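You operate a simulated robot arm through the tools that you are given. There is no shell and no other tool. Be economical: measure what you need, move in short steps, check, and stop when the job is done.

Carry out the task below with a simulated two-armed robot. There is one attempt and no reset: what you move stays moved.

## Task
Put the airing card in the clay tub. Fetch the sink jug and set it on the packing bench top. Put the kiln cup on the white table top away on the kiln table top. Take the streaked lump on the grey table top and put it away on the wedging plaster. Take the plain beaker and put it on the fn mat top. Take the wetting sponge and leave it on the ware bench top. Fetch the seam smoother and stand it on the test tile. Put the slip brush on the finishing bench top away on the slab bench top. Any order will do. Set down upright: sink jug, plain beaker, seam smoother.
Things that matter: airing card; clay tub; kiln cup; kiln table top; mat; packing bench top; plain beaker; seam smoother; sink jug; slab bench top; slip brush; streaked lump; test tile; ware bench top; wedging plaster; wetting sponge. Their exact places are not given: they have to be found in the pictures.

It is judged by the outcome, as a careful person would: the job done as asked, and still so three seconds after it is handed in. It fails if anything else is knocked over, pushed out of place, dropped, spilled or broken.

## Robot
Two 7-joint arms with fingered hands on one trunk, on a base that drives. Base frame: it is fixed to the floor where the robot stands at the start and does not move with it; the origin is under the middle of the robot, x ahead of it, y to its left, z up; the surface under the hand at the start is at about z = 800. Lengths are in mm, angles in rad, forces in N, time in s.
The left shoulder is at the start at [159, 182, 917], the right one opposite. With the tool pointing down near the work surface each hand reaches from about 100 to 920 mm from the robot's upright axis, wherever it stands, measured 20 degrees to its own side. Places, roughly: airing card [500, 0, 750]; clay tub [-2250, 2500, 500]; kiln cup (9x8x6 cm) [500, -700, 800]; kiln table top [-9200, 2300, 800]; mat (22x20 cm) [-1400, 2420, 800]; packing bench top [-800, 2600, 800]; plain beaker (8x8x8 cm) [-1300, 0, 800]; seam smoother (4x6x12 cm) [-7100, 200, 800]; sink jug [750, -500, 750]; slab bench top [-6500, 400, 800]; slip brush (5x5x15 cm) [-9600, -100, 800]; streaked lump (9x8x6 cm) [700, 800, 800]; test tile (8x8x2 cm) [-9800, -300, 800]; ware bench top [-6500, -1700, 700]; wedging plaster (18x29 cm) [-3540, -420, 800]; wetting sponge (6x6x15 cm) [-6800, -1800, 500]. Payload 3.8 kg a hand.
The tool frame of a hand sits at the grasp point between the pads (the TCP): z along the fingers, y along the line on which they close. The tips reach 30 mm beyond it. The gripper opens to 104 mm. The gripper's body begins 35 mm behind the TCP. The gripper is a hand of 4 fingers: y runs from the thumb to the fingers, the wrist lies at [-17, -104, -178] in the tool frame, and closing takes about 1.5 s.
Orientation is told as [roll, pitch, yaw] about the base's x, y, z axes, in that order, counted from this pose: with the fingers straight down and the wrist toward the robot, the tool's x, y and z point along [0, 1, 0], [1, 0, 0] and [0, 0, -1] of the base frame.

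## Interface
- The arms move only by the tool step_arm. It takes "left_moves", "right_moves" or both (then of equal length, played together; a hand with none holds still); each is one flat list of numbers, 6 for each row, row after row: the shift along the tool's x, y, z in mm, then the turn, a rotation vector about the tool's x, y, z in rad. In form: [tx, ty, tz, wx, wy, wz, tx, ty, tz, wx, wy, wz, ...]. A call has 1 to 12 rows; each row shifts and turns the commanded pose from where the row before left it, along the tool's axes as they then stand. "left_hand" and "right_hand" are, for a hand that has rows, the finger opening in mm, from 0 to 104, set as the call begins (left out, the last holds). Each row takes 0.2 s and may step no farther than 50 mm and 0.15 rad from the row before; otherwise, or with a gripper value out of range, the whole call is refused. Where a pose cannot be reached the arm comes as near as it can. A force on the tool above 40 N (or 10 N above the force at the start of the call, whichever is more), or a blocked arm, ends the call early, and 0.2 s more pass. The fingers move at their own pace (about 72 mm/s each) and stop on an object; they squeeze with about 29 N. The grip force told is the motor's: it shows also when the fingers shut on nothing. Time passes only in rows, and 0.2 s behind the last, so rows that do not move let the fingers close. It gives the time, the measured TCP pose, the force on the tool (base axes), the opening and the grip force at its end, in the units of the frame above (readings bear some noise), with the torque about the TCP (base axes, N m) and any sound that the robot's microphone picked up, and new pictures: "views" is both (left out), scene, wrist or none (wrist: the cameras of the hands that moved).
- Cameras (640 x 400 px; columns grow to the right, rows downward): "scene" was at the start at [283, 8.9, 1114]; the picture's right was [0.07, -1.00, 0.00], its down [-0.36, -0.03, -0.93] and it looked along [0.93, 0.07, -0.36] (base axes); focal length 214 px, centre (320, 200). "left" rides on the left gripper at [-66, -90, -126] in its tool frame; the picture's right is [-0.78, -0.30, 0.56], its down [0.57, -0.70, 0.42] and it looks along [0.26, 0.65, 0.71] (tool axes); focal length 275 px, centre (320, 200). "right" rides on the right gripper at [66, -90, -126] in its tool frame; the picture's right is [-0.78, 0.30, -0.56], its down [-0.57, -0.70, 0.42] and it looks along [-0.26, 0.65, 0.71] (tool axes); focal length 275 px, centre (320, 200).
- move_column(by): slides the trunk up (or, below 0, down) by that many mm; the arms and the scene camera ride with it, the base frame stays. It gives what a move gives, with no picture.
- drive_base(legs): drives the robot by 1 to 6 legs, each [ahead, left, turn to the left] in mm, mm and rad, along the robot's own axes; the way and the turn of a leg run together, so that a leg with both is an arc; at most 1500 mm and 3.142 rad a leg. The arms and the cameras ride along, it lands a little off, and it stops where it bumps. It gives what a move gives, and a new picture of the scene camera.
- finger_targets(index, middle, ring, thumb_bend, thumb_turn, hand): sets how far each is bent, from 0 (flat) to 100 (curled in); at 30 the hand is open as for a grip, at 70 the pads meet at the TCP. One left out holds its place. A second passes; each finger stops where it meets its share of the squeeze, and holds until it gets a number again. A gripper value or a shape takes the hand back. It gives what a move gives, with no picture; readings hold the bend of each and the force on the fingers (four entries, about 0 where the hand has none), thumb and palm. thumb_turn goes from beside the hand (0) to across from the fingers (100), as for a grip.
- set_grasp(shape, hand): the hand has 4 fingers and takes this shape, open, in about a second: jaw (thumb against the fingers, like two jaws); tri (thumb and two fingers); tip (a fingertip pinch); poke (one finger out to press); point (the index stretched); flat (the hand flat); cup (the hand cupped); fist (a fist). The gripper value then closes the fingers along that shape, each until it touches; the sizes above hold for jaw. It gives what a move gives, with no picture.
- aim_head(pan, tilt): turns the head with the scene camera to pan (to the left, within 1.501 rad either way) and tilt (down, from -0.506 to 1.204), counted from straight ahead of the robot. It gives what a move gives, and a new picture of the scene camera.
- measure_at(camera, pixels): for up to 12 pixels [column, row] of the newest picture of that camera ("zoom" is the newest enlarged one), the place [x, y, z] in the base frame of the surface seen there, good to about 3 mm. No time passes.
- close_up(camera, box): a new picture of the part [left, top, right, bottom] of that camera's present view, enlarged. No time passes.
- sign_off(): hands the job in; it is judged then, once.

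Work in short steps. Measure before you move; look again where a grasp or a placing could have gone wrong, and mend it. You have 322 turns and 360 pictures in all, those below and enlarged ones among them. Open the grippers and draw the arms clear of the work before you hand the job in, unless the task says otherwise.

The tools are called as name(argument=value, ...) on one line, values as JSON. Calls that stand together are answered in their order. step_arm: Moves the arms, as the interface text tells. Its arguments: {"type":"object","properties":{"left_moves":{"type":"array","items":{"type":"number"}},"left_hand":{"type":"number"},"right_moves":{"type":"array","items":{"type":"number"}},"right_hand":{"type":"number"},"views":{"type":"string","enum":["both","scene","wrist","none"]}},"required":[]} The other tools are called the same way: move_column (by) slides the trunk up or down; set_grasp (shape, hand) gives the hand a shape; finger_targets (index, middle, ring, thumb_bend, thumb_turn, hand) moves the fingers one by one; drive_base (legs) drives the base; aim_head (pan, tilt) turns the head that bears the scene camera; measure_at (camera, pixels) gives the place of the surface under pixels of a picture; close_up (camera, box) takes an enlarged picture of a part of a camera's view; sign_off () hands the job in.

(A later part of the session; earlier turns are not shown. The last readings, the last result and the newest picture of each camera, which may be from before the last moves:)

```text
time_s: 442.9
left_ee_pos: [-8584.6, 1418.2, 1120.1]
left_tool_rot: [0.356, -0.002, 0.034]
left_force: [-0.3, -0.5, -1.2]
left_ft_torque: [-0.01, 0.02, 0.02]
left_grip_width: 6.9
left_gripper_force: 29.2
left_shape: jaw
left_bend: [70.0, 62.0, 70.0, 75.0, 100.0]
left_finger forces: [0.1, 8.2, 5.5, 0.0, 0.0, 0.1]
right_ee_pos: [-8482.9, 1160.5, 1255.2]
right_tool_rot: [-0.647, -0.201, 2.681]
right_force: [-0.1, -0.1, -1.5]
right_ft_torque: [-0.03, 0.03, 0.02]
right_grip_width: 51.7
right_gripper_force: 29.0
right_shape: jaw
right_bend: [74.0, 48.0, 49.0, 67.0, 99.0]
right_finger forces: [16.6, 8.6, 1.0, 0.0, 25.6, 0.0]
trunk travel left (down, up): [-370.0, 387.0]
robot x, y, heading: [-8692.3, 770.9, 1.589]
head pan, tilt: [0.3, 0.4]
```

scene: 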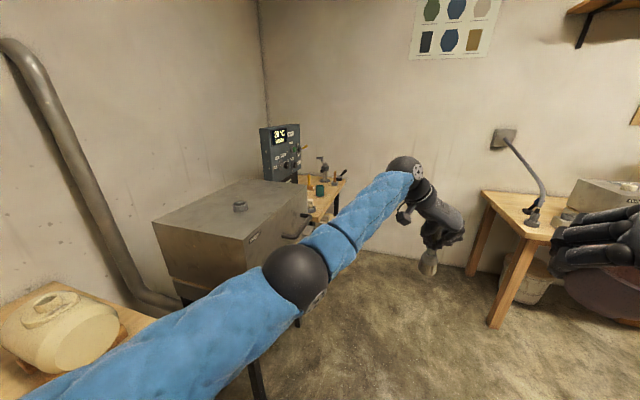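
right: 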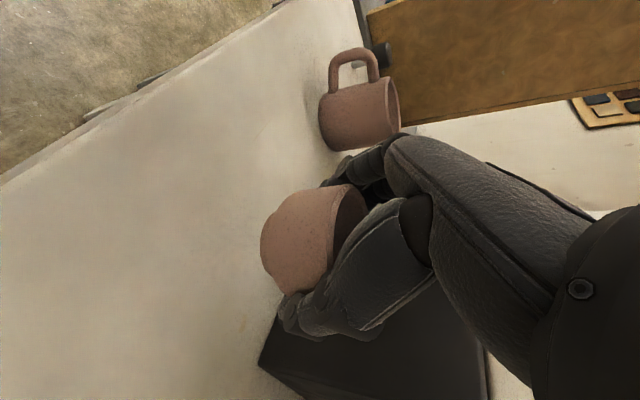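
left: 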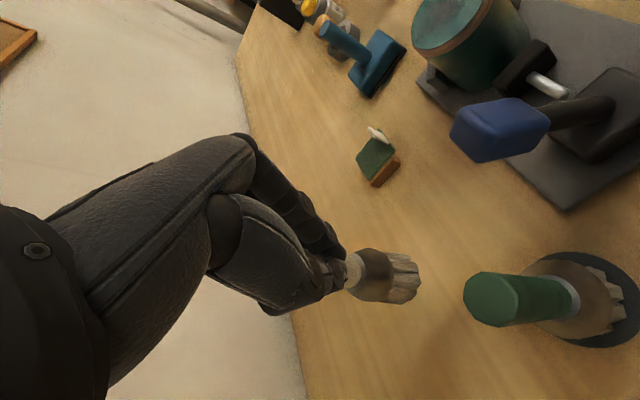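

The left thumb reads 0 N; I check the brush in the left wrist camera.

close_up(camera="left", box=[200, 120, 520, 350])

```text
1.74 times, centred on (360, 235) of left
```

zoom: 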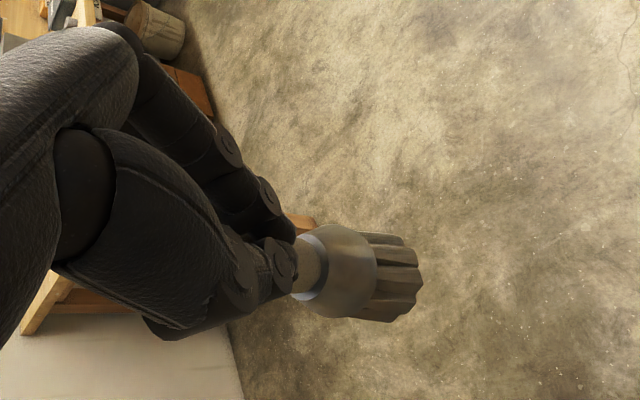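

It is still held; I tighten the grip (value 0) and measure the kiln table behind the kiln.

step_arm(left_moves=[0, 0, 0, 0, 0, 0, 0, 0, 0, 0, 0, 0], left_hand=0, views="none")

close_up(camera="scene", box=[240, 120, 400, 240])

measure_at(camera="zoom", pixels=[[330, 325], [380, 280], [410, 235], [350, 240], [320, 270], [260, 240], [295, 350], [370, 260]])

```text
time_s: 443.5
left_ee_pos: [-8583.5, 1418.0, 1121.5]
left_tool_rot: [0.359, -0.003, 0.035]
left_force: [0.1, -0.5, 0.2]
left_ft_torque: [-0.05, -0.03, 0.03]
left_grip_width: 6.3
left_gripper_force: 28.8
left_shape: jaw
left_bend: [70.0, 62.0, 70.0, 75.0, 100.0]
left_finger forces: [0.1, 8.1, 5.6, 0.0, 0.0, 0.0]
right_ee_pos: [-8482.2, 1161.4, 1255.5]
right_tool_rot: [-0.647, -0.201, 2.681]
right_force: [0.1, 0.2, -0.8]
right_ft_torque: [0.04, 0.0, 0.04]
right_grip_width: 51.6
right_gripper_force: 28.7
right_shape: jaw
right_bend: [74.0, 48.0, 49.0, 67.0, 99.0]
right_finger forces: [16.7, 8.6, 0.9, 0.0, 25.7, 0.0]
trunk travel left (down, up): [-370.0, 387.0]
robot x, y, heading: [-8691.1, 770.3, 1.579]
head pan, tilt: [0.3, 0.4]
```

```text
3.33 times, centred on (320, 180) of scene
```

zoom: 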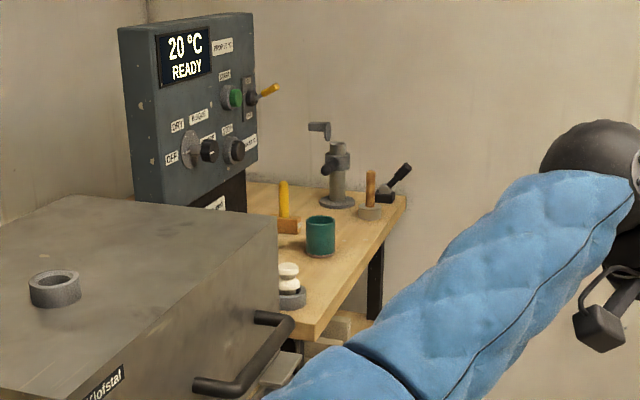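

```text
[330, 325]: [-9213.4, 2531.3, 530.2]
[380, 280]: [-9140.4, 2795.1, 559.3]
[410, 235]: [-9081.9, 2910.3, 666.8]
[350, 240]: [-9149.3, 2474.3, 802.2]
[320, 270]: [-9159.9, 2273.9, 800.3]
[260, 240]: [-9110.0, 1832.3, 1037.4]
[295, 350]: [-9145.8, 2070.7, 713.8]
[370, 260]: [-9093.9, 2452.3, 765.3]
```

measure_at(camera="scene", pixels=[[484, 195], [550, 240], [495, 320], [475, 270], [300, 240], [345, 295]])

```text
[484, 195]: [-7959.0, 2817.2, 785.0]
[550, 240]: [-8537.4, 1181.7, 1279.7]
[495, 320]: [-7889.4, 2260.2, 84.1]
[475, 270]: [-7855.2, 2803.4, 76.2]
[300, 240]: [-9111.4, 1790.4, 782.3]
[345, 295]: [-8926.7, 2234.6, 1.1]
```

I strafe right, go north, turn to face −x and slide to the kiln table.

drive_base(legs=[[0, -330, 0], [980, 0, 0], [0, 0, 1.56], [0, -520, 0]])

aim_head(pan=0.0, tilt=0.5)

```text
time_s: 456.8
left_ee_pos: [-9018.9, 2386.7, 1120.9]
left_tool_rot: [0.358, -0.005, 1.597]
left_force: [0.2, -0.5, -0.1]
left_ft_torque: [0.01, -0.03, 0.01]
left_grip_width: 6.5
left_gripper_force: 29.3
left_shape: jaw
left_bend: [70.0, 62.0, 70.0, 75.0, 100.0]
left_finger forces: [0.0, 7.6, 5.7, 0.0, 0.1, 0.0]
right_ee_pos: [-8759.9, 2485.5, 1255.5]
right_tool_rot: [-0.646, -0.202, -2.041]
right_force: [-0.3, 0.6, -0.8]
right_ft_torque: [-0.01, 0.05, 0.0]
right_grip_width: 51.7
right_gripper_force: 28.9
right_shape: jaw
right_bend: [74.0, 48.0, 49.0, 67.0, 99.0]
right_finger forces: [16.4, 8.6, 1.1, 0.0, 25.5, 0.0]
trunk travel left (down, up): [-370.0, 387.0]
robot x, y, heading: [-8370.7, 2278.0, -3.143]
head pan, tilt: [0.3, 0.4]
```

scene: 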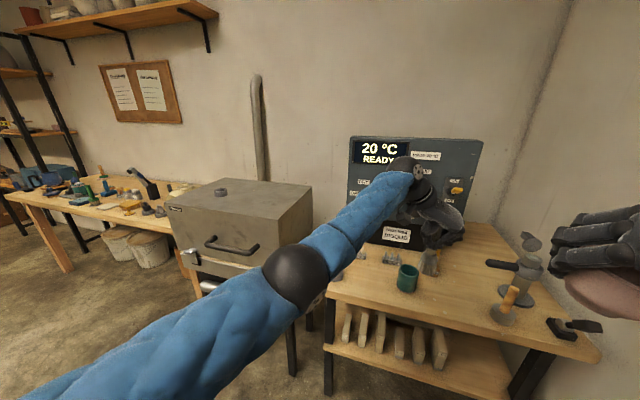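

```text
time_s: 457.6
left_ee_pos: [-9017.0, 2386.4, 1120.0]
left_tool_rot: [0.357, -0.003, 1.597]
left_force: [0.4, 0.6, 0.7]
left_ft_torque: [0.0, -0.05, -0.04]
left_grip_width: 6.6
left_gripper_force: 28.7
left_shape: jaw
left_bend: [70.0, 62.0, 70.0, 75.0, 100.0]
left_finger forces: [0.0, 7.8, 5.7, 0.1, 0.0, 0.0]
right_ee_pos: [-8761.2, 2484.7, 1256.3]
right_tool_rot: [-0.649, -0.203, -2.04]
right_force: [-0.8, 0.1, -0.8]
right_ft_torque: [0.02, 0.01, -0.01]
right_grip_width: 51.7
right_gripper_force: 28.4
right_shape: jaw
right_bend: [74.0, 48.0, 49.0, 67.0, 99.0]
right_finger forces: [16.5, 8.6, 1.0, 0.1, 25.5, 0.0]
trunk travel left (down, up): [-370.0, 387.0]
robot x, y, heading: [-8369.7, 2271.5, -3.137]
head pan, tilt: [0.0, 0.499]
```

scene: 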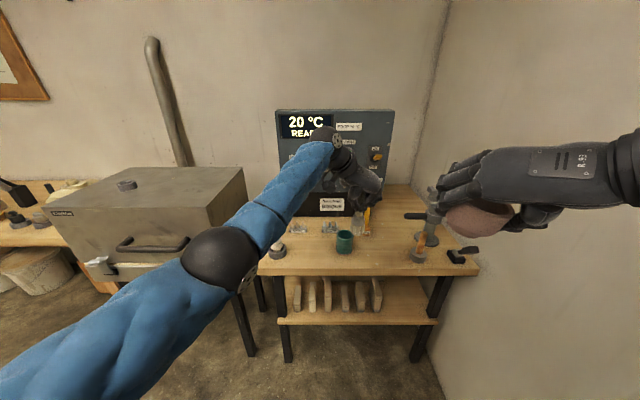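

measure_at(camera="scene", pixels=[[382, 250], [385, 265], [375, 230], [345, 250], [418, 258], [405, 240], [390, 275], [300, 268], [456, 258], [352, 240], [430, 225], [300, 262]])

close_up(camera="scene", box=[250, 160, 490, 300])

```text
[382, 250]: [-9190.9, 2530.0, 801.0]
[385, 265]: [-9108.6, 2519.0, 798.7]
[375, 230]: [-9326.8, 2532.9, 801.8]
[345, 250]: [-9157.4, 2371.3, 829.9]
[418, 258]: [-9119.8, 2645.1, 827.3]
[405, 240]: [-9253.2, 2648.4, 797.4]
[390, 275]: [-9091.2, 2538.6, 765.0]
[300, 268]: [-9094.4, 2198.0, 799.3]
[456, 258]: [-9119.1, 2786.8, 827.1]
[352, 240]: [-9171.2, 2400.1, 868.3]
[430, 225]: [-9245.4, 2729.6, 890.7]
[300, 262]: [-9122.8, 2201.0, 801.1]
```

```text
2.67 times, centred on (370, 230) of scene
```

zoom: 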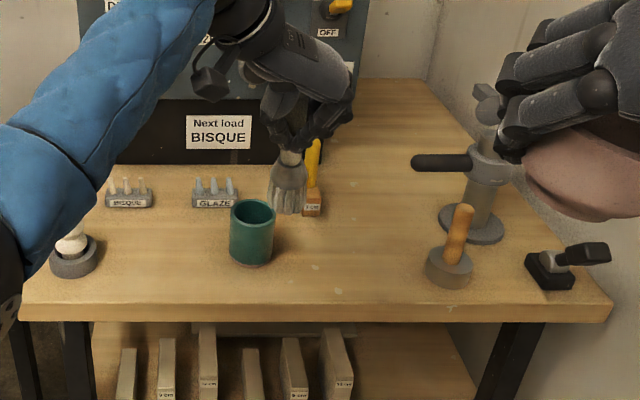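

Free spot at (−9175,2515), z 800. I move the left hand (brush) left out of the way and level the right hand's tilt.

step_arm(left_moves=[0, -42, 0, 0, 0, 0, 0, -42, 0, 0, 0, 0, 0, -42, 0, 0, 0, 0, 0, -42, 0, 0, 0, 0, 0, -42, 0, 0, 0, 0, 0, -42, 0, 0, 0, 0], right_moves=[0, 0, 0, 0.08, 0.04, -0.055, 0, 0, 0, 0.08, 0.04, -0.055, 0, 0, 0, 0, 0, 0, 0, 0, 0, 0, 0, 0, 0, 0, 0, 0, 0, 0, 0, 0, 0, 0, 0, 0], views="none")

drive_base(legs=[[160, -60, 0]])

```text
time_s: 459.0
left_ee_pos: [-9012.5, 2135.4, 1118.9]
left_tool_rot: [0.359, -0.006, 1.594]
left_force: [-0.1, 0.7, 0.1]
left_ft_torque: [0.0, -0.01, 0.02]
left_grip_width: 6.3
left_gripper_force: 29.1
left_shape: jaw
left_bend: [70.0, 62.0, 70.0, 75.0, 100.0]
left_finger forces: [0.1, 7.6, 6.0, 0.0, 0.0, 0.0]
right_ee_pos: [-8755.3, 2470.2, 1250.9]
right_tool_rot: [-0.61, -0.079, -2.039]
right_force: [-0.2, -0.1, -0.8]
right_ft_torque: [0.0, 0.0, -0.05]
right_grip_width: 51.6
right_gripper_force: 29.2
right_shape: jaw
right_bend: [74.0, 48.0, 49.0, 67.0, 99.0]
right_finger forces: [16.6, 8.6, 1.0, 0.1, 25.7, 0.0]
right hand out of reach, approached as far as the arm can: row 1, 2
trunk travel left (down, up): [-370.0, 387.0]
robot x, y, heading: [-8370.8, 2271.6, -3.14]
head pan, tilt: [0.0, 0.499]
```

```text
time_s: 460.6
left_ee_pos: [-9168.8, 2186.4, 1118.8]
left_tool_rot: [0.356, -0.007, 1.597]
left_force: [0.1, -0.3, -1.2]
left_ft_torque: [-0.03, -0.02, -0.01]
left_grip_width: 6.4
left_gripper_force: 29.0
left_shape: jaw
left_bend: [70.0, 62.0, 70.0, 75.0, 100.0]
left_finger forces: [0.0, 7.2, 6.3, 0.1, 0.1, 0.0]
right_ee_pos: [-8914.7, 2522.5, 1251.9]
right_tool_rot: [-0.615, -0.075, -2.04]
right_force: [-0.3, -1.2, -1.6]
right_ft_torque: [0.01, 0.03, 0.04]
right_grip_width: 51.7
right_gripper_force: 29.3
right_shape: jaw
right_bend: [74.0, 48.0, 49.0, 67.0, 99.0]
right_finger forces: [16.7, 8.6, 1.1, 0.0, 25.4, 0.0]
trunk travel left (down, up): [-370.0, 387.0]
robot x, y, heading: [-8533.4, 2334.4, -3.142]
head pan, tilt: [0.0, 0.499]
stopped in leg 1: the robot was blocked; the commanded pose is now the measured one
```

scene: 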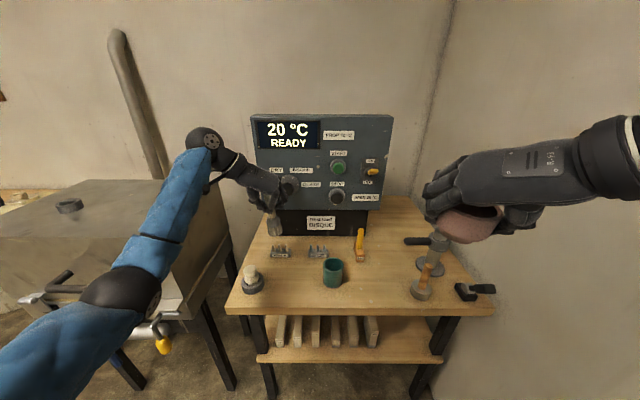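

The right elbow probably touched the side wall, harmlessly. I move the right hand forward and down toward the free spot.

step_arm(right_moves=[4.5, 9.7, 45.8, 0, 0, 0, 4.5, 9.7, 45.8, 0, 0, 0, 4.5, 9.7, 45.8, 0, 0, 0, 4.5, 9.7, 45.8, 0, 0, 0, 4.5, 9.7, 45.8, 0, 0, 0, 4.5, 9.7, 45.8, 0, 0, 0, 4.5, 9.7, 45.8, 0, 0, 0])

```text
time_s: 462.2
left_ee_pos: [-9171.9, 2193.8, 1118.9]
left_tool_rot: [0.356, -0.004, 1.596]
left_force: [0.3, -0.3, -1.3]
left_ft_torque: [-0.01, -0.04, -0.02]
left_grip_width: 6.2
left_gripper_force: 29.0
left_shape: jaw
left_bend: [70.0, 62.0, 70.0, 75.0, 100.0]
left_finger forces: [0.0, 7.3, 6.2, 0.1, 0.1, 0.0]
right_ee_pos: [-9098.0, 2520.1, 975.4]
right_tool_rot: [-0.612, -0.079, -2.039]
right_force: [-1.0, -0.3, -1.6]
right_ft_torque: [-0.03, -0.04, 0.02]
right_grip_width: 51.4
right_gripper_force: 28.7
right_shape: jaw
right_bend: [74.0, 48.0, 49.0, 67.0, 99.0]
right_finger forces: [16.6, 8.4, 1.1, 0.0, 25.4, 0.0]
trunk travel left (down, up): [-370.0, 387.0]
robot x, y, heading: [-8531.3, 2332.2, -3.143]
head pan, tilt: [0.0, 0.499]
```

scene: 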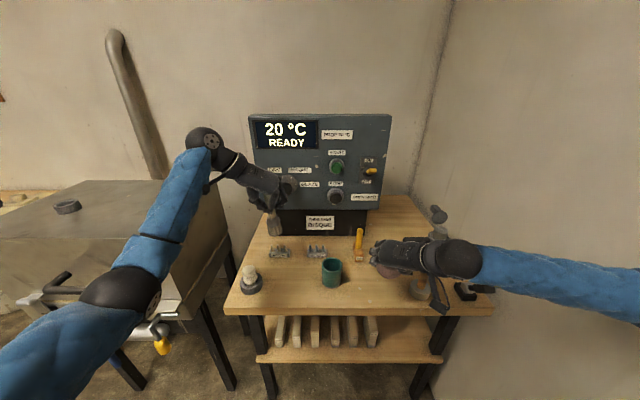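
right: 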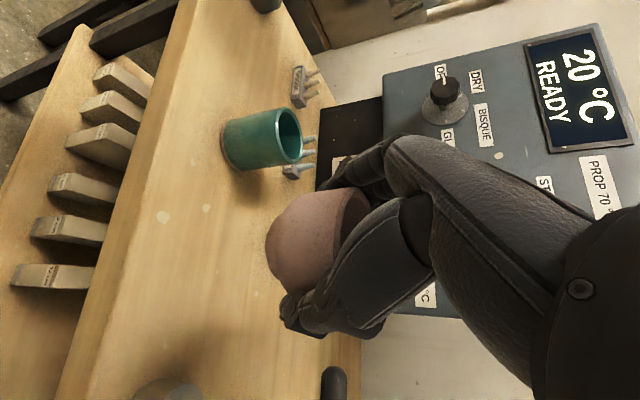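

step_arm(right_moves=[0, 0, 0, 0.06, 0.035, -0.04, 2.5, 8, 33.5, 0, 0, 0, 2.5, 8, 33.5, 0, 0, 0, 2.5, 8, 33.5, 0, 0, 0, 2.5, 8, 33.5, 0, 0, 0, 0, 0, 0, 0, 0, 0])

```text
time_s: 463.6
left_ee_pos: [-9169.9, 2192.9, 1119.4]
left_tool_rot: [0.357, -0.003, 1.598]
left_force: [0.1, -0.6, 0.0]
left_ft_torque: [-0.02, -0.05, 0.03]
left_grip_width: 6.2
left_gripper_force: 28.7
left_shape: jaw
left_bend: [70.0, 62.0, 70.0, 75.0, 100.0]
left_finger forces: [0.0, 7.3, 6.2, 0.0, 0.1, 0.0]
right_ee_pos: [-9168.8, 2520.0, 858.1]
right_tool_rot: [-0.577, -0.009, -2.041]
right_force: [0.0, 0.1, -0.3]
right_ft_torque: [0.01, -0.02, 0.0]
right_grip_width: 51.6
right_gripper_force: 29.3
right_shape: jaw
right_bend: [74.0, 48.0, 49.0, 67.0, 99.0]
right_finger forces: [16.7, 8.3, 1.1, 0.1, 25.3, 0.0]
trunk travel left (down, up): [-370.0, 387.0]
robot x, y, heading: [-8529.0, 2329.9, -3.142]
head pan, tilt: [0.0, 0.499]
```

scene: 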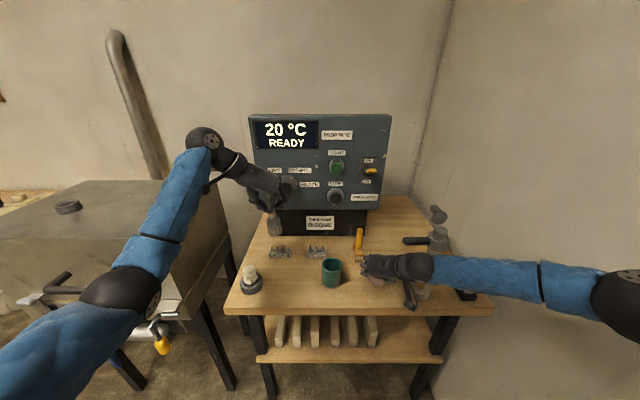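
right: 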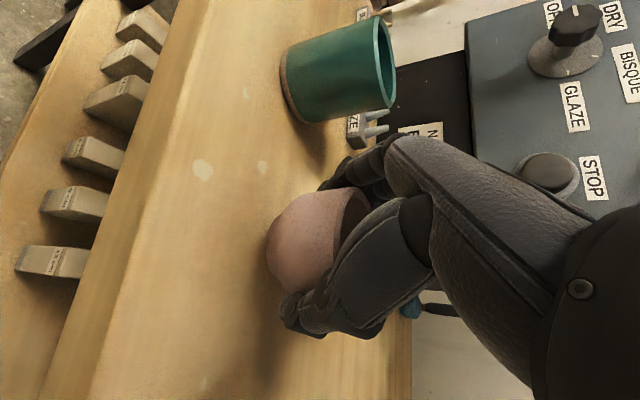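

Level now, ~17 mm above the top. I lower to contact.

step_arm(right_moves=[4.3, 0, 6.7, 0, 0, 0, 2.7, 0, 4.2, 0, 0, 0, 1.6, 0, 2.5, 0, 0, 0, 0.8, 0, 1.3, 0, 0, 0], views="none")

```text
time_s: 464.6
left_ee_pos: [-9171.7, 2193.2, 1119.4]
left_tool_rot: [0.356, -0.004, 1.597]
left_force: [0.3, -0.6, -0.7]
left_ft_torque: [0.01, -0.04, 0.03]
left_grip_width: 6.7
left_gripper_force: 29.0
left_shape: jaw
left_bend: [70.0, 62.0, 70.0, 75.0, 100.0]
left_finger forces: [0.1, 7.3, 6.3, 0.0, 0.1, 0.1]
right_ee_pos: [-9170.2, 2520.1, 841.0]
right_tool_rot: [-0.576, -0.008, -2.041]
right_force: [0.3, -0.5, -1.2]
right_ft_torque: [0.0, 0.02, 0.01]
right_grip_width: 51.6
right_gripper_force: 29.4
right_shape: jaw
right_bend: [74.0, 48.0, 49.0, 67.0, 99.0]
right_finger forces: [16.7, 8.3, 1.1, 0.0, 25.3, 0.0]
trunk travel left (down, up): [-370.0, 387.0]
robot x, y, heading: [-8530.2, 2334.7, -3.139]
head pan, tilt: [0.0, 0.499]
```

step_arm(right_moves=[1.1, 0, 1.7, 0, 0, 0, 1.1, 0, 1.7, 0, 0, 0], views="none")

```text
time_s: 465.2
left_ee_pos: [-9171.6, 2193.3, 1118.5]
left_tool_rot: [0.355, -0.004, 1.596]
left_force: [0.3, -0.5, -1.3]
left_ft_torque: [0.04, -0.03, -0.01]
left_grip_width: 6.5
left_gripper_force: 28.7
left_shape: jaw
left_bend: [70.0, 62.0, 70.0, 75.0, 100.0]
left_finger forces: [0.0, 7.3, 6.3, 0.0, 0.0, 0.0]
right_ee_pos: [-9170.1, 2519.5, 837.3]
right_tool_rot: [-0.576, -0.009, -2.039]
right_force: [0.0, -0.5, -1.2]
right_ft_torque: [-0.01, -0.02, 0.02]
right_grip_width: 51.5
right_gripper_force: 28.9
right_shape: jaw
right_bend: [74.0, 48.0, 49.0, 67.0, 99.0]
right_finger forces: [16.7, 8.3, 1.1, 0.0, 25.3, 0.0]
trunk travel left (down, up): [-370.0, 387.0]
robot x, y, heading: [-8534.7, 2331.0, -3.139]
head pan, tilt: [0.0, 0.499]
```

step_arm(right_moves=[0.8, 0, 1.3, 0, 0, 0, 0.8, 0, 1.3, 0, 0, 0, 0.8, 0, 1.3, 0, 0, 0], views="none")

```text
time_s: 466.1
left_ee_pos: [-9171.6, 2192.1, 1119.2]
left_tool_rot: [0.358, -0.003, 1.596]
left_force: [0.0, 0.3, -1.1]
left_ft_torque: [-0.01, -0.04, 0.01]
left_grip_width: 6.4
left_gripper_force: 28.9
left_shape: jaw
left_bend: [70.0, 62.0, 70.0, 75.0, 100.0]
left_finger forces: [0.0, 7.4, 6.3, 0.1, 0.0, 0.0]
right_ee_pos: [-9169.7, 2519.8, 835.1]
right_tool_rot: [-0.581, -0.011, -2.04]
right_force: [1.8, 1.0, 7.9]
right_ft_torque: [-0.04, 0.1, 0.0]
right_grip_width: 51.2
right_gripper_force: 28.8
right_shape: jaw
right_bend: [74.0, 48.0, 49.0, 67.0, 100.0]
right_finger forces: [15.0, 8.2, 1.1, 0.0, 25.7, 0.2]
trunk travel left (down, up): [-370.0, 387.0]
robot x, y, heading: [-8531.3, 2331.4, -3.14]
head pan, tilt: [0.0, 0.499]
```

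Contact. I release and withdraw.

step_arm(right_moves=[0, 0, 0, 0, 0, 0, 0, 0, 0, 0, 0, 0, 0, 0, 0, 0, 0, 0, 0, 0, 0, 0, 0, 0, 0, 0, -25, 0, 0, 0, 0, 0, -40, 0, 0, 0, 0, 0, -40, 0, 0, 0, 0, 0, -40, 0, 0, 0, 0, 0, -40, 0, 0, 0], right_hand=100)

```text
time_s: 468.1
left_ee_pos: [-9170.5, 2191.8, 1120.1]
left_tool_rot: [0.358, -0.004, 1.596]
left_force: [-1.2, 0.2, -1.3]
left_ft_torque: [0.0, -0.03, 0.01]
left_grip_width: 6.3
left_gripper_force: 28.6
left_shape: jaw
left_bend: [70.0, 62.0, 70.0, 75.0, 100.0]
left_finger forces: [0.0, 7.3, 6.4, 0.1, 0.0, 0.0]
right_ee_pos: [-9080.0, 2476.1, 987.9]
right_tool_rot: [-0.574, -0.006, -2.04]
right_force: [1.2, -0.1, -0.1]
right_ft_torque: [-0.01, 0.01, -0.02]
right_grip_width: 99.5
right_gripper_force: 0.0
right_shape: jaw
right_bend: [32.0, 31.0, 30.0, 31.0, 97.0]
right_finger forces: [0.0, 0.0, 0.0, 0.1, 0.0, 0.1]
trunk travel left (down, up): [-370.0, 387.0]
robot x, y, heading: [-8533.1, 2332.7, -3.138]
head pan, tilt: [0.0, 0.499]
```

scene: 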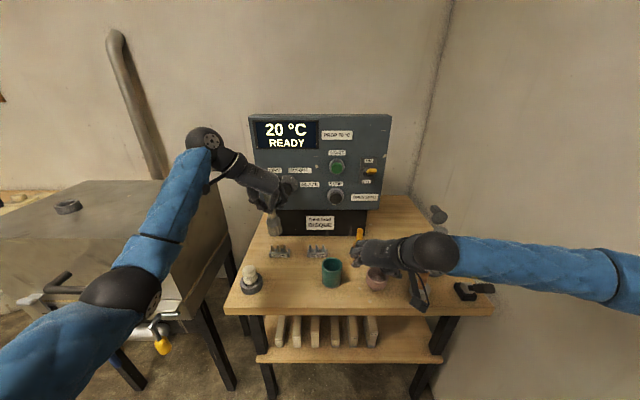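
right: 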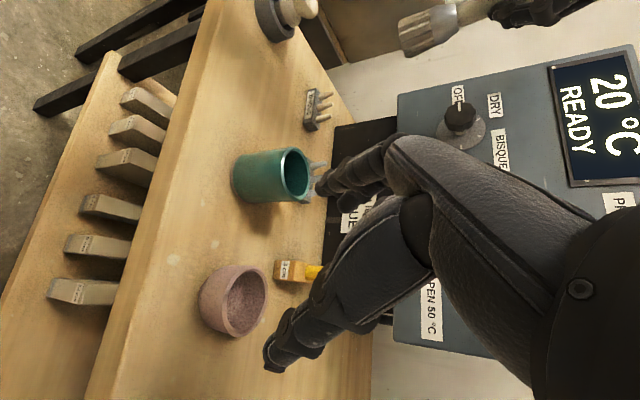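

The cup stands on the kiln table. I raise the right hand clear, back off, and drive back to the slab bench's south side with the brush.

step_arm(right_moves=[0, 0, -40, 0, 0, 0, 0, 0, -40, 0, 0, 0, 0, 0, -40, 0, 0, 0], views="none")

drive_base(legs=[[-150, 0, 0], [0, 1040, 0], [0, 1040, 0], [0, 1030, 0], [0, 0, -1.571], [0, -1290, 0]])

aim_head(pan=0.0, tilt=0.55)

```text
time_s: 468.9
left_ee_pos: [-9170.9, 2193.0, 1119.8]
left_tool_rot: [0.36, -0.003, 1.598]
left_force: [-0.4, 0.2, -1.5]
left_ft_torque: [0.01, -0.02, -0.01]
left_grip_width: 6.6
left_gripper_force: 28.8
left_shape: jaw
left_bend: [70.0, 62.0, 70.0, 75.0, 100.0]
left_finger forces: [0.0, 7.3, 6.4, 0.0, 0.0, 0.0]
right_ee_pos: [-9019.8, 2446.6, 1088.6]
right_tool_rot: [-0.578, -0.007, -2.04]
right_force: [0.1, -0.3, 0.3]
right_ft_torque: [-0.03, 0.01, -0.02]
right_grip_width: 99.6
right_gripper_force: 0.0
right_shape: jaw
right_bend: [32.0, 31.0, 30.0, 31.0, 97.0]
right_finger forces: [0.1, 0.1, 0.0, 0.1, 0.0, 0.0]
trunk travel left (down, up): [-370.0, 387.0]
robot x, y, heading: [-8532.4, 2332.0, -3.137]
head pan, tilt: [0.0, 0.499]
```

```text
time_s: 495.0
left_ee_pos: [-7211.8, -150.4, 1117.2]
left_tool_rot: [0.358, -0.003, 0.009]
left_force: [-0.3, -0.3, -1.5]
left_ft_torque: [-0.05, 0.01, 0.02]
left_grip_width: 6.4
left_gripper_force: 29.0
left_shape: jaw
left_bend: [70.0, 63.0, 70.0, 75.0, 100.0]
left_finger forces: [0.0, 6.8, 6.2, 0.0, 0.1, 0.0]
right_ee_pos: [-6961.4, -305.3, 1087.7]
right_tool_rot: [-0.577, -0.008, 2.656]
right_force: [0.0, 0.1, 0.4]
right_ft_torque: [-0.04, 0.01, -0.02]
right_grip_width: 99.7
right_gripper_force: 0.1
right_shape: jaw
right_bend: [32.0, 31.0, 30.0, 31.0, 97.0]
right_finger forces: [0.0, 0.0, 0.0, 0.1, 0.0, 0.0]
trunk travel left (down, up): [-370.0, 387.0]
robot x, y, heading: [-7081.8, -789.5, 1.557]
head pan, tilt: [0.0, 0.499]
```

scene: 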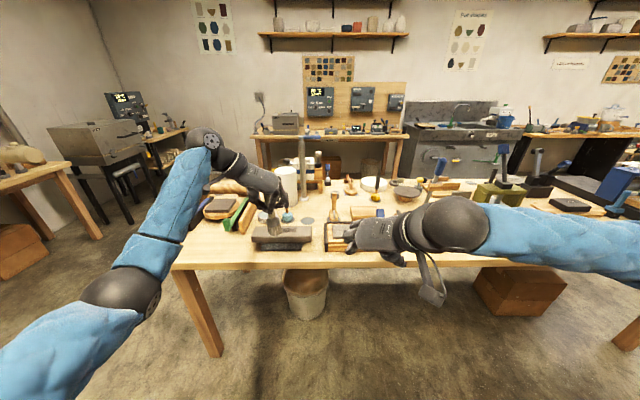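

```text
time_s: 495.6
left_ee_pos: [-7211.8, -151.0, 1118.5]
left_tool_rot: [0.354, -0.004, 0.008]
left_force: [-0.1, -0.3, -1.0]
left_ft_torque: [0.0, -0.01, -0.02]
left_grip_width: 6.3
left_gripper_force: 29.2
left_shape: jaw
left_bend: [70.0, 63.0, 70.0, 75.0, 100.0]
left_finger forces: [0.0, 6.9, 6.2, 0.1, 0.1, 0.0]
right_ee_pos: [-6961.4, -305.1, 1088.3]
right_tool_rot: [-0.577, -0.007, 2.655]
right_force: [0.0, 0.0, -0.6]
right_ft_torque: [0.05, 0.0, -0.01]
right_grip_width: 99.6
right_gripper_force: 0.0
right_shape: jaw
right_bend: [32.0, 31.0, 30.0, 31.0, 97.0]
right_finger forces: [0.1, 0.0, 0.1, 0.0, 0.0, 0.0]
trunk travel left (down, up): [-370.0, 387.0]
robot x, y, heading: [-7086.1, -794.2, 1.561]
head pan, tilt: [0.0, 0.55]
```

scene: 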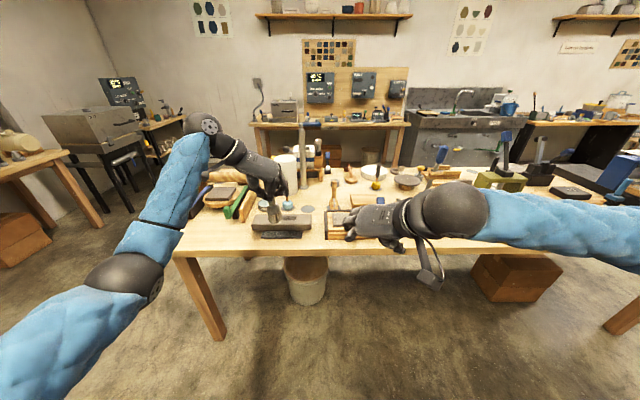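

I check the brush's lean in the hand from the wrist camera.

close_up(camera="left", box=[280, 180, 480, 305])

measure_at(camera="zoom", pixels=[[225, 260], [270, 265], [320, 275], [360, 282], [400, 288], [420, 290]])

```text
3.20 times, centred on (380, 242) of left
```

zoom: 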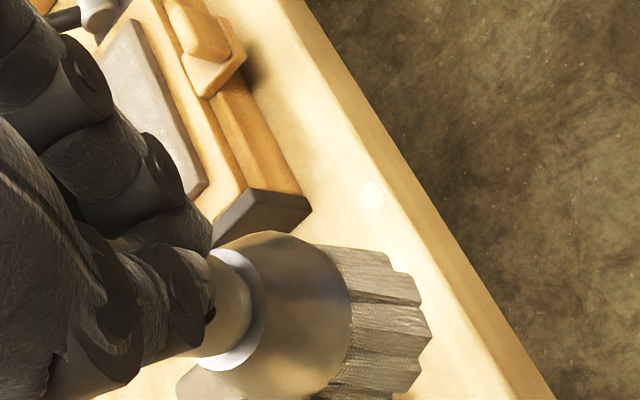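

```text
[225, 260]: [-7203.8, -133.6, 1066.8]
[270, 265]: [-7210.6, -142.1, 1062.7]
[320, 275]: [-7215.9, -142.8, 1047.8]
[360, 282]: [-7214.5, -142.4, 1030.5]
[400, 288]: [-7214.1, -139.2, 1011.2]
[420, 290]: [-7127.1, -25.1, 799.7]
```

measure_at(camera="zoom", pixels=[[220, 305], [255, 312], [300, 320], [340, 328], [370, 333], [415, 340], [350, 250], [330, 395]])

```text
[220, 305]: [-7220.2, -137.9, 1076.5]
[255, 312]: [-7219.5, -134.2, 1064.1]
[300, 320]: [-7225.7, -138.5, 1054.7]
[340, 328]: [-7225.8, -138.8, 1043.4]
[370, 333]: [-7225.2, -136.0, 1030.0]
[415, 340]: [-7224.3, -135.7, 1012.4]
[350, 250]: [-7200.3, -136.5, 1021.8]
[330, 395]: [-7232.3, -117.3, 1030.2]
```

The brush hangs vertical (bottom ~111 mm below TCP). I drive ahead and place it at the free spot (−7130,238) on the slab bench.

drive_base(legs=[[350, 0, 0.01]])

step_arm(left_moves=[0, 40, 0, 0, 0, 0, 0, 41, 0, 0, 0, 0, -6, 0, 35, 0, 0, 0, -10, 0, 35, 0, 0, 0, -12, 0, 33, 0, 0, 0])

```text
time_s: 497.9
left_ee_pos: [-7213.7, 198.5, 1117.7]
left_tool_rot: [0.357, -0.004, 0.019]
left_force: [0.4, 0.3, -1.2]
left_ft_torque: [-0.05, 0.01, 0.04]
left_grip_width: 6.1
left_gripper_force: 28.6
left_shape: jaw
left_bend: [70.0, 63.0, 70.0, 75.0, 100.0]
left_finger forces: [0.0, 6.8, 6.3, 0.1, 0.1, 0.0]
right_ee_pos: [-6963.1, 45.7, 1087.1]
right_tool_rot: [-0.576, -0.006, 2.665]
right_force: [-0.8, -0.4, -0.3]
right_ft_torque: [-0.03, 0.02, 0.01]
right_grip_width: 99.7
right_gripper_force: 0.0
right_shape: jaw
right_bend: [32.0, 31.0, 30.0, 31.0, 97.0]
right_finger forces: [0.0, 0.0, 0.0, 0.0, 0.0, 0.0]
trunk travel left (down, up): [-370.0, 387.0]
robot x, y, heading: [-7079.9, -450.6, 1.565]
head pan, tilt: [0.0, 0.55]
```

scene: 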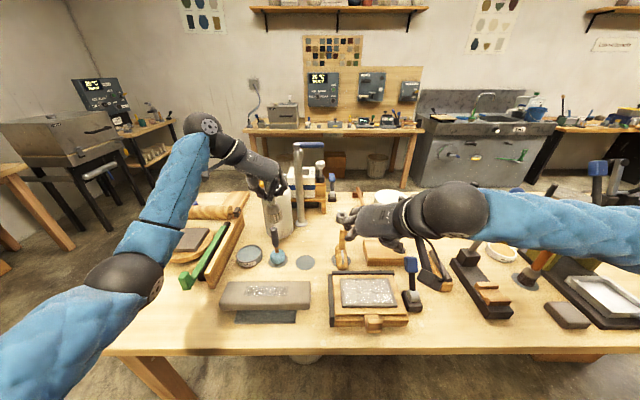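

```text
time_s: 499.1
left_ee_pos: [-7132.8, 208.7, 1011.8]
left_tool_rot: [0.357, -0.003, 0.019]
left_force: [0.5, -0.3, -1.5]
left_ft_torque: [-0.03, 0.03, -0.03]
left_grip_width: 6.1
left_gripper_force: 29.2
left_shape: jaw
left_bend: [70.0, 63.0, 70.0, 75.0, 100.0]
left_finger forces: [0.0, 6.7, 6.9, 0.0, 0.1, 0.1]
right_ee_pos: [-6962.6, 43.9, 1088.0]
right_tool_rot: [-0.576, -0.006, 2.665]
right_force: [0.1, 1.0, 0.5]
right_ft_torque: [-0.02, -0.01, 0.01]
right_grip_width: 99.8
right_gripper_force: 0.0
right_shape: jaw
right_bend: [32.0, 31.0, 30.0, 31.0, 97.0]
right_finger forces: [0.0, 0.0, 0.0, 0.1, 0.0, 0.0]
trunk travel left (down, up): [-370.0, 387.0]
robot x, y, heading: [-7077.6, -444.2, 1.564]
head pan, tilt: [0.0, 0.55]
```

scene: 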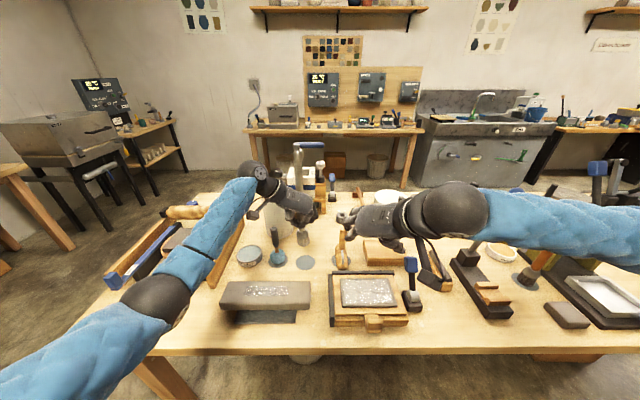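
left: 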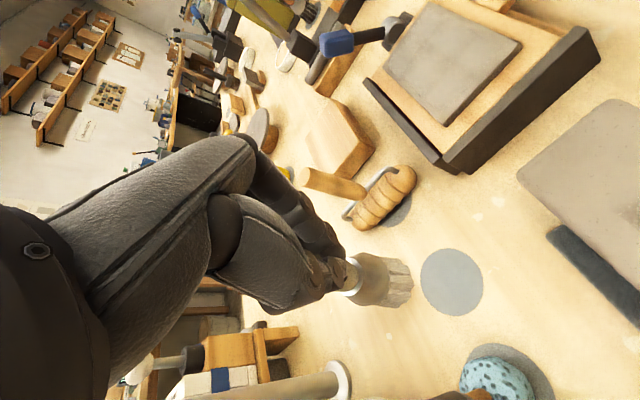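

Right over the free spot. I lower 88 mm, then creep to contact.

step_arm(left_moves=[-10.3, 0, 27.5, 0, 0, 0, -10.3, 0, 27.5, 0, 0, 0, -8, 0, 22, 0, 0, 0, -2, 0, 5, 0, 0, 0], views="wrist")

```text
time_s: 500.1
left_ee_pos: [-7133.1, 207.5, 924.1]
left_tool_rot: [0.358, -0.004, 0.019]
left_force: [-0.4, 0.8, -0.8]
left_ft_torque: [-0.03, -0.02, 0.02]
left_grip_width: 6.0
left_gripper_force: 29.2
left_shape: jaw
left_bend: [70.0, 63.0, 70.0, 75.0, 100.0]
left_finger forces: [0.1, 6.7, 6.9, 0.0, 0.0, 0.0]
right_ee_pos: [-6962.1, 44.0, 1089.4]
right_tool_rot: [-0.576, -0.009, 2.667]
right_force: [-0.9, -0.4, 0.3]
right_ft_torque: [0.0, 0.01, 0.02]
right_grip_width: 99.3
right_gripper_force: 0.0
right_shape: jaw
right_bend: [32.0, 31.0, 30.0, 31.0, 97.0]
right_finger forces: [0.0, 0.0, 0.0, 0.0, 0.1, 0.0]
trunk travel left (down, up): [-370.0, 387.0]
robot x, y, heading: [-7081.1, -447.4, 1.566]
head pan, tilt: [0.0, 0.55]
```

left: 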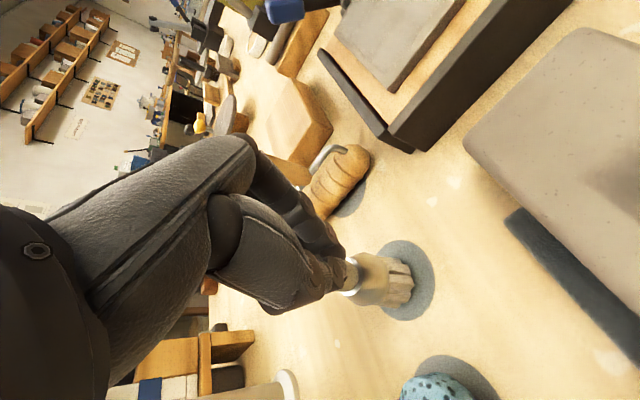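

step_arm(left_moves=[-1.2, 0, 3.2, 0, 0, 0, -1.2, 0, 3.2, 0, 0, 0, -0.8, 0, 2, 0, 0, 0], views="none")

```text
time_s: 500.9
left_ee_pos: [-7131.9, 208.4, 918.8]
left_tool_rot: [0.359, -0.004, 0.02]
left_force: [-0.1, 0.5, 4.0]
left_ft_torque: [0.01, 0.02, 0.01]
left_grip_width: 6.2
left_gripper_force: 28.9
left_shape: jaw
left_bend: [70.0, 63.0, 70.0, 75.0, 100.0]
left_finger forces: [0.1, 6.9, 8.2, 0.1, 0.1, 0.1]
right_ee_pos: [-6963.4, 43.6, 1087.8]
right_tool_rot: [-0.578, -0.009, 2.664]
right_force: [0.6, -0.6, -0.2]
right_ft_torque: [-0.02, -0.03, 0.0]
right_grip_width: 99.4
right_gripper_force: 0.0
right_shape: jaw
right_bend: [32.0, 31.0, 30.0, 31.0, 97.0]
right_finger forces: [0.1, 0.0, 0.0, 0.1, 0.0, 0.0]
trunk travel left (down, up): [-370.0, 387.0]
robot x, y, heading: [-7084.3, -443.9, 1.562]
head pan, tilt: [0.0, 0.55]
```

Contact. I release and check.

step_arm(left_moves=[-0.4, 0, 1, 0, 0, 0, 0, 0, 0, 0, 0, 0, 0, 0, 0, 0, 0, 0, 0, 0, 0, 0, 0, 0, 0, 0, 0, 0, 0, 0], left_hand=85, views="wrist")

```text
time_s: 502.1
left_ee_pos: [-7133.8, 207.9, 915.7]
left_tool_rot: [0.358, -0.003, 0.019]
left_force: [1.0, 0.1, -0.6]
left_ft_torque: [0.01, -0.01, -0.03]
left_grip_width: 85.1
left_gripper_force: 0.1
left_shape: jaw
left_bend: [27.0, 34.0, 31.0, 45.0, 98.0]
left_finger forces: [0.1, 0.1, 0.0, 0.0, 0.0, 0.0]
right_ee_pos: [-6963.4, 44.3, 1089.2]
right_tool_rot: [-0.576, -0.008, 2.664]
right_force: [0.5, 0.8, -0.1]
right_ft_torque: [0.0, 0.02, -0.01]
right_grip_width: 99.6
right_gripper_force: 0.0
right_shape: jaw
right_bend: [32.0, 31.0, 30.0, 31.0, 97.0]
right_finger forces: [0.0, 0.0, 0.0, 0.0, 0.1, 0.0]
trunk travel left (down, up): [-370.0, 387.0]
robot x, y, heading: [-7082.1, -444.8, 1.564]
head pan, tilt: [0.0, 0.55]
```

left: 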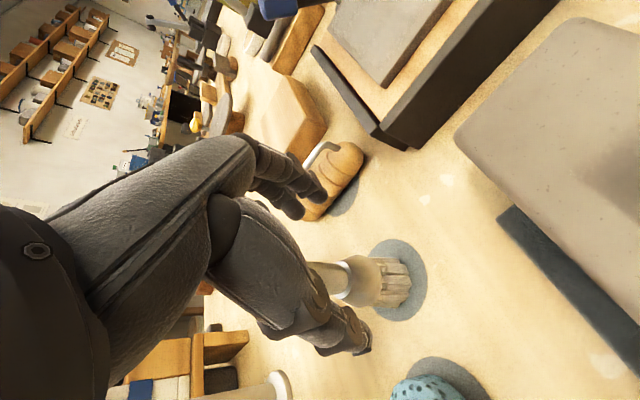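

The brush stands. I withdraw up along the hand axis and verify.

step_arm(left_moves=[0, 0, -25, 0, 0, 0, 0, 0, -35, 0, 0, 0, 0, 0, -40, 0, 0, 0, 0, 0, -40, 0, 0, 0, 0, 0, -40, 0, 0, 0], views="scene")

```text
time_s: 503.3
left_ee_pos: [-7133.0, 142.6, 1083.5]
left_tool_rot: [0.36, -0.004, 0.02]
left_force: [0.6, 0.5, -0.8]
left_ft_torque: [-0.01, 0.01, 0.0]
left_grip_width: 85.0
left_gripper_force: 0.1
left_shape: jaw
left_bend: [27.0, 34.0, 31.0, 45.0, 98.0]
left_finger forces: [0.0, 0.0, 0.1, 0.1, 0.1, 0.0]
right_ee_pos: [-6962.2, 43.5, 1087.9]
right_tool_rot: [-0.578, -0.008, 2.664]
right_force: [0.3, -0.6, -0.9]
right_ft_torque: [0.04, -0.01, 0.02]
right_grip_width: 99.6
right_gripper_force: 0.2
right_shape: jaw
right_bend: [32.0, 31.0, 30.0, 31.0, 97.0]
right_finger forces: [0.0, 0.0, 0.0, 0.0, 0.0, 0.0]
trunk travel left (down, up): [-370.0, 387.0]
robot x, y, heading: [-7083.4, -448.0, 1.567]
head pan, tilt: [0.0, 0.55]
```

scene: 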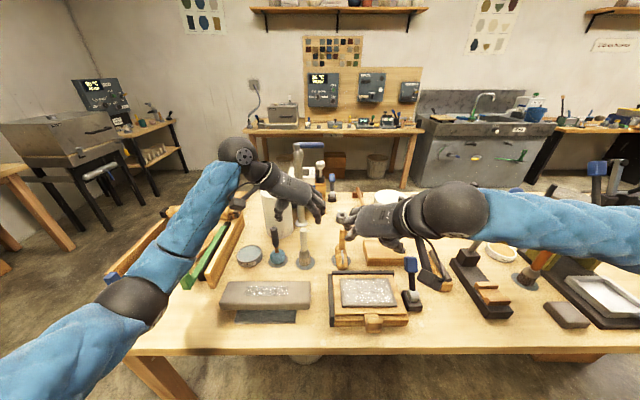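

The brush stands on the slab bench. Now the sponge: I back off, turn around to the ware bench and look.

drive_base(legs=[[-300, 0, 0], [0, 0, 3.141], [0, 250, 0]])

aim_head(pan=0.0, tilt=0.6)

```text
time_s: 514.1
left_ee_pos: [-6779.3, -1336.6, 1083.2]
left_tool_rot: [0.358, -0.005, -3.128]
left_force: [-0.5, 0.2, 0.1]
left_ft_torque: [-0.02, 0.02, -0.02]
left_grip_width: 85.0
left_gripper_force: 0.0
left_shape: jaw
left_bend: [27.0, 34.0, 31.0, 45.0, 98.0]
left_finger forces: [0.0, 0.0, 0.0, 0.0, 0.0, 0.0]
right_ee_pos: [-6949.6, -1235.2, 1089.3]
right_tool_rot: [-0.577, -0.007, -0.482]
right_force: [0.0, 0.4, -0.6]
right_ft_torque: [-0.01, 0.05, -0.01]
right_grip_width: 99.7
right_gripper_force: 0.1
right_shape: jaw
right_bend: [32.0, 31.0, 30.0, 31.0, 97.0]
right_finger forces: [0.1, 0.0, 0.1, 0.0, 0.1, 0.1]
trunk travel left (down, up): [-370.0, 387.0]
robot x, y, heading: [-6833.6, -749.8, -1.581]
head pan, tilt: [0.0, 0.55]
```

scene: 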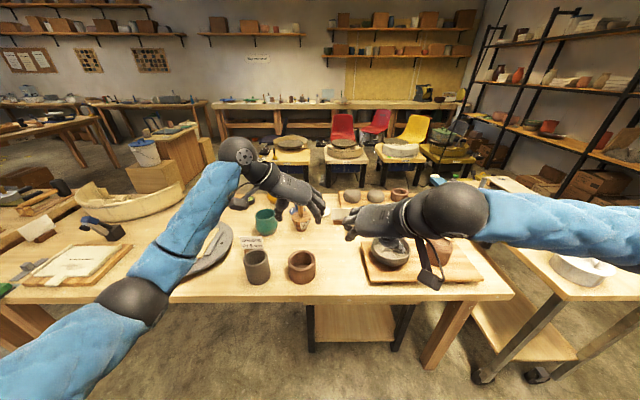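

```text
time_s: 514.7
left_ee_pos: [-6779.7, -1335.5, 1084.2]
left_tool_rot: [0.357, -0.003, -3.128]
left_force: [0.3, 0.3, -0.4]
left_ft_torque: [0.01, -0.01, 0.02]
left_grip_width: 84.9
left_gripper_force: 0.0
left_shape: jaw
left_bend: [27.0, 34.0, 31.0, 45.0, 98.0]
left_finger forces: [0.0, 0.1, 0.0, 0.0, 0.0, 0.0]
right_ee_pos: [-6950.5, -1234.8, 1088.3]
right_tool_rot: [-0.574, -0.01, -0.48]
right_force: [0.0, 0.0, -0.2]
right_ft_torque: [-0.01, 0.01, 0.0]
right_grip_width: 99.5
right_gripper_force: 0.0
right_shape: jaw
right_bend: [32.0, 31.0, 30.0, 31.0, 97.0]
right_finger forces: [0.1, 0.0, 0.0, 0.1, 0.0, 0.0]
trunk travel left (down, up): [-370.0, 387.0]
robot x, y, heading: [-6830.1, -746.7, -1.578]
head pan, tilt: [0.0, 0.6]
```

scene: 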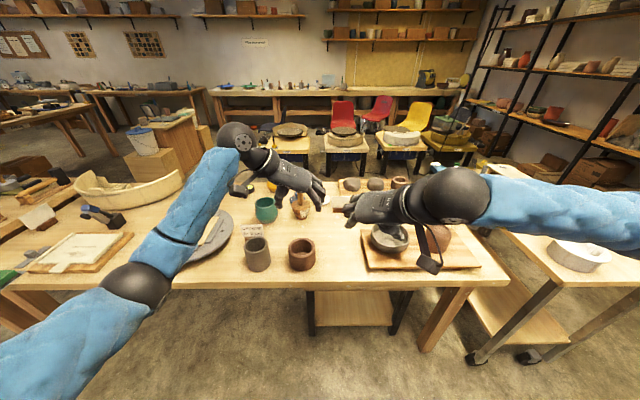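

measure_at(camera="scene", pixels=[[350, 310], [350, 295], [345, 140], [290, 145], [340, 182], [250, 283], [300, 255], [258, 255], [265, 210], [480, 285], [400, 185], [310, 195]])

close_up(camera="scene", box=[220, 160, 480, 340])

```text
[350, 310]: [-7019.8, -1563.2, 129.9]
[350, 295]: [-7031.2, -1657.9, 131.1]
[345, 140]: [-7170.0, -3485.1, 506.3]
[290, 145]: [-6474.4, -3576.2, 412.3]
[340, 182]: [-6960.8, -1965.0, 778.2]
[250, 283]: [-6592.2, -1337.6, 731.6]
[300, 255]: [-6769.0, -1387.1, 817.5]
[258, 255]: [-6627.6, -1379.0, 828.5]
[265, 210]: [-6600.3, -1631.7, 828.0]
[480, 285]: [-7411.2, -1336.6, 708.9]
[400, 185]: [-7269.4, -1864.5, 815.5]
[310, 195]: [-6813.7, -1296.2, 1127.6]
```

```text
2.22 times, centred on (350, 250) of scene
```

zoom: 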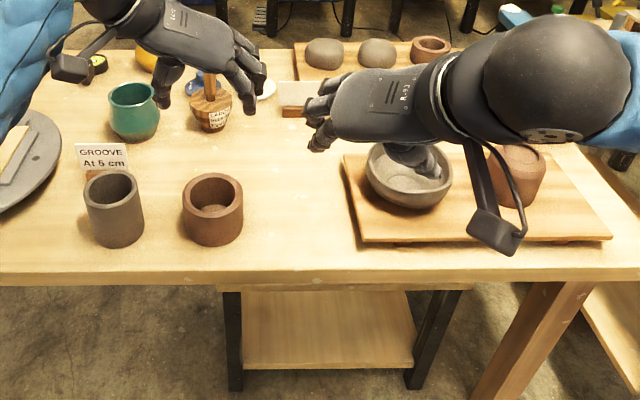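

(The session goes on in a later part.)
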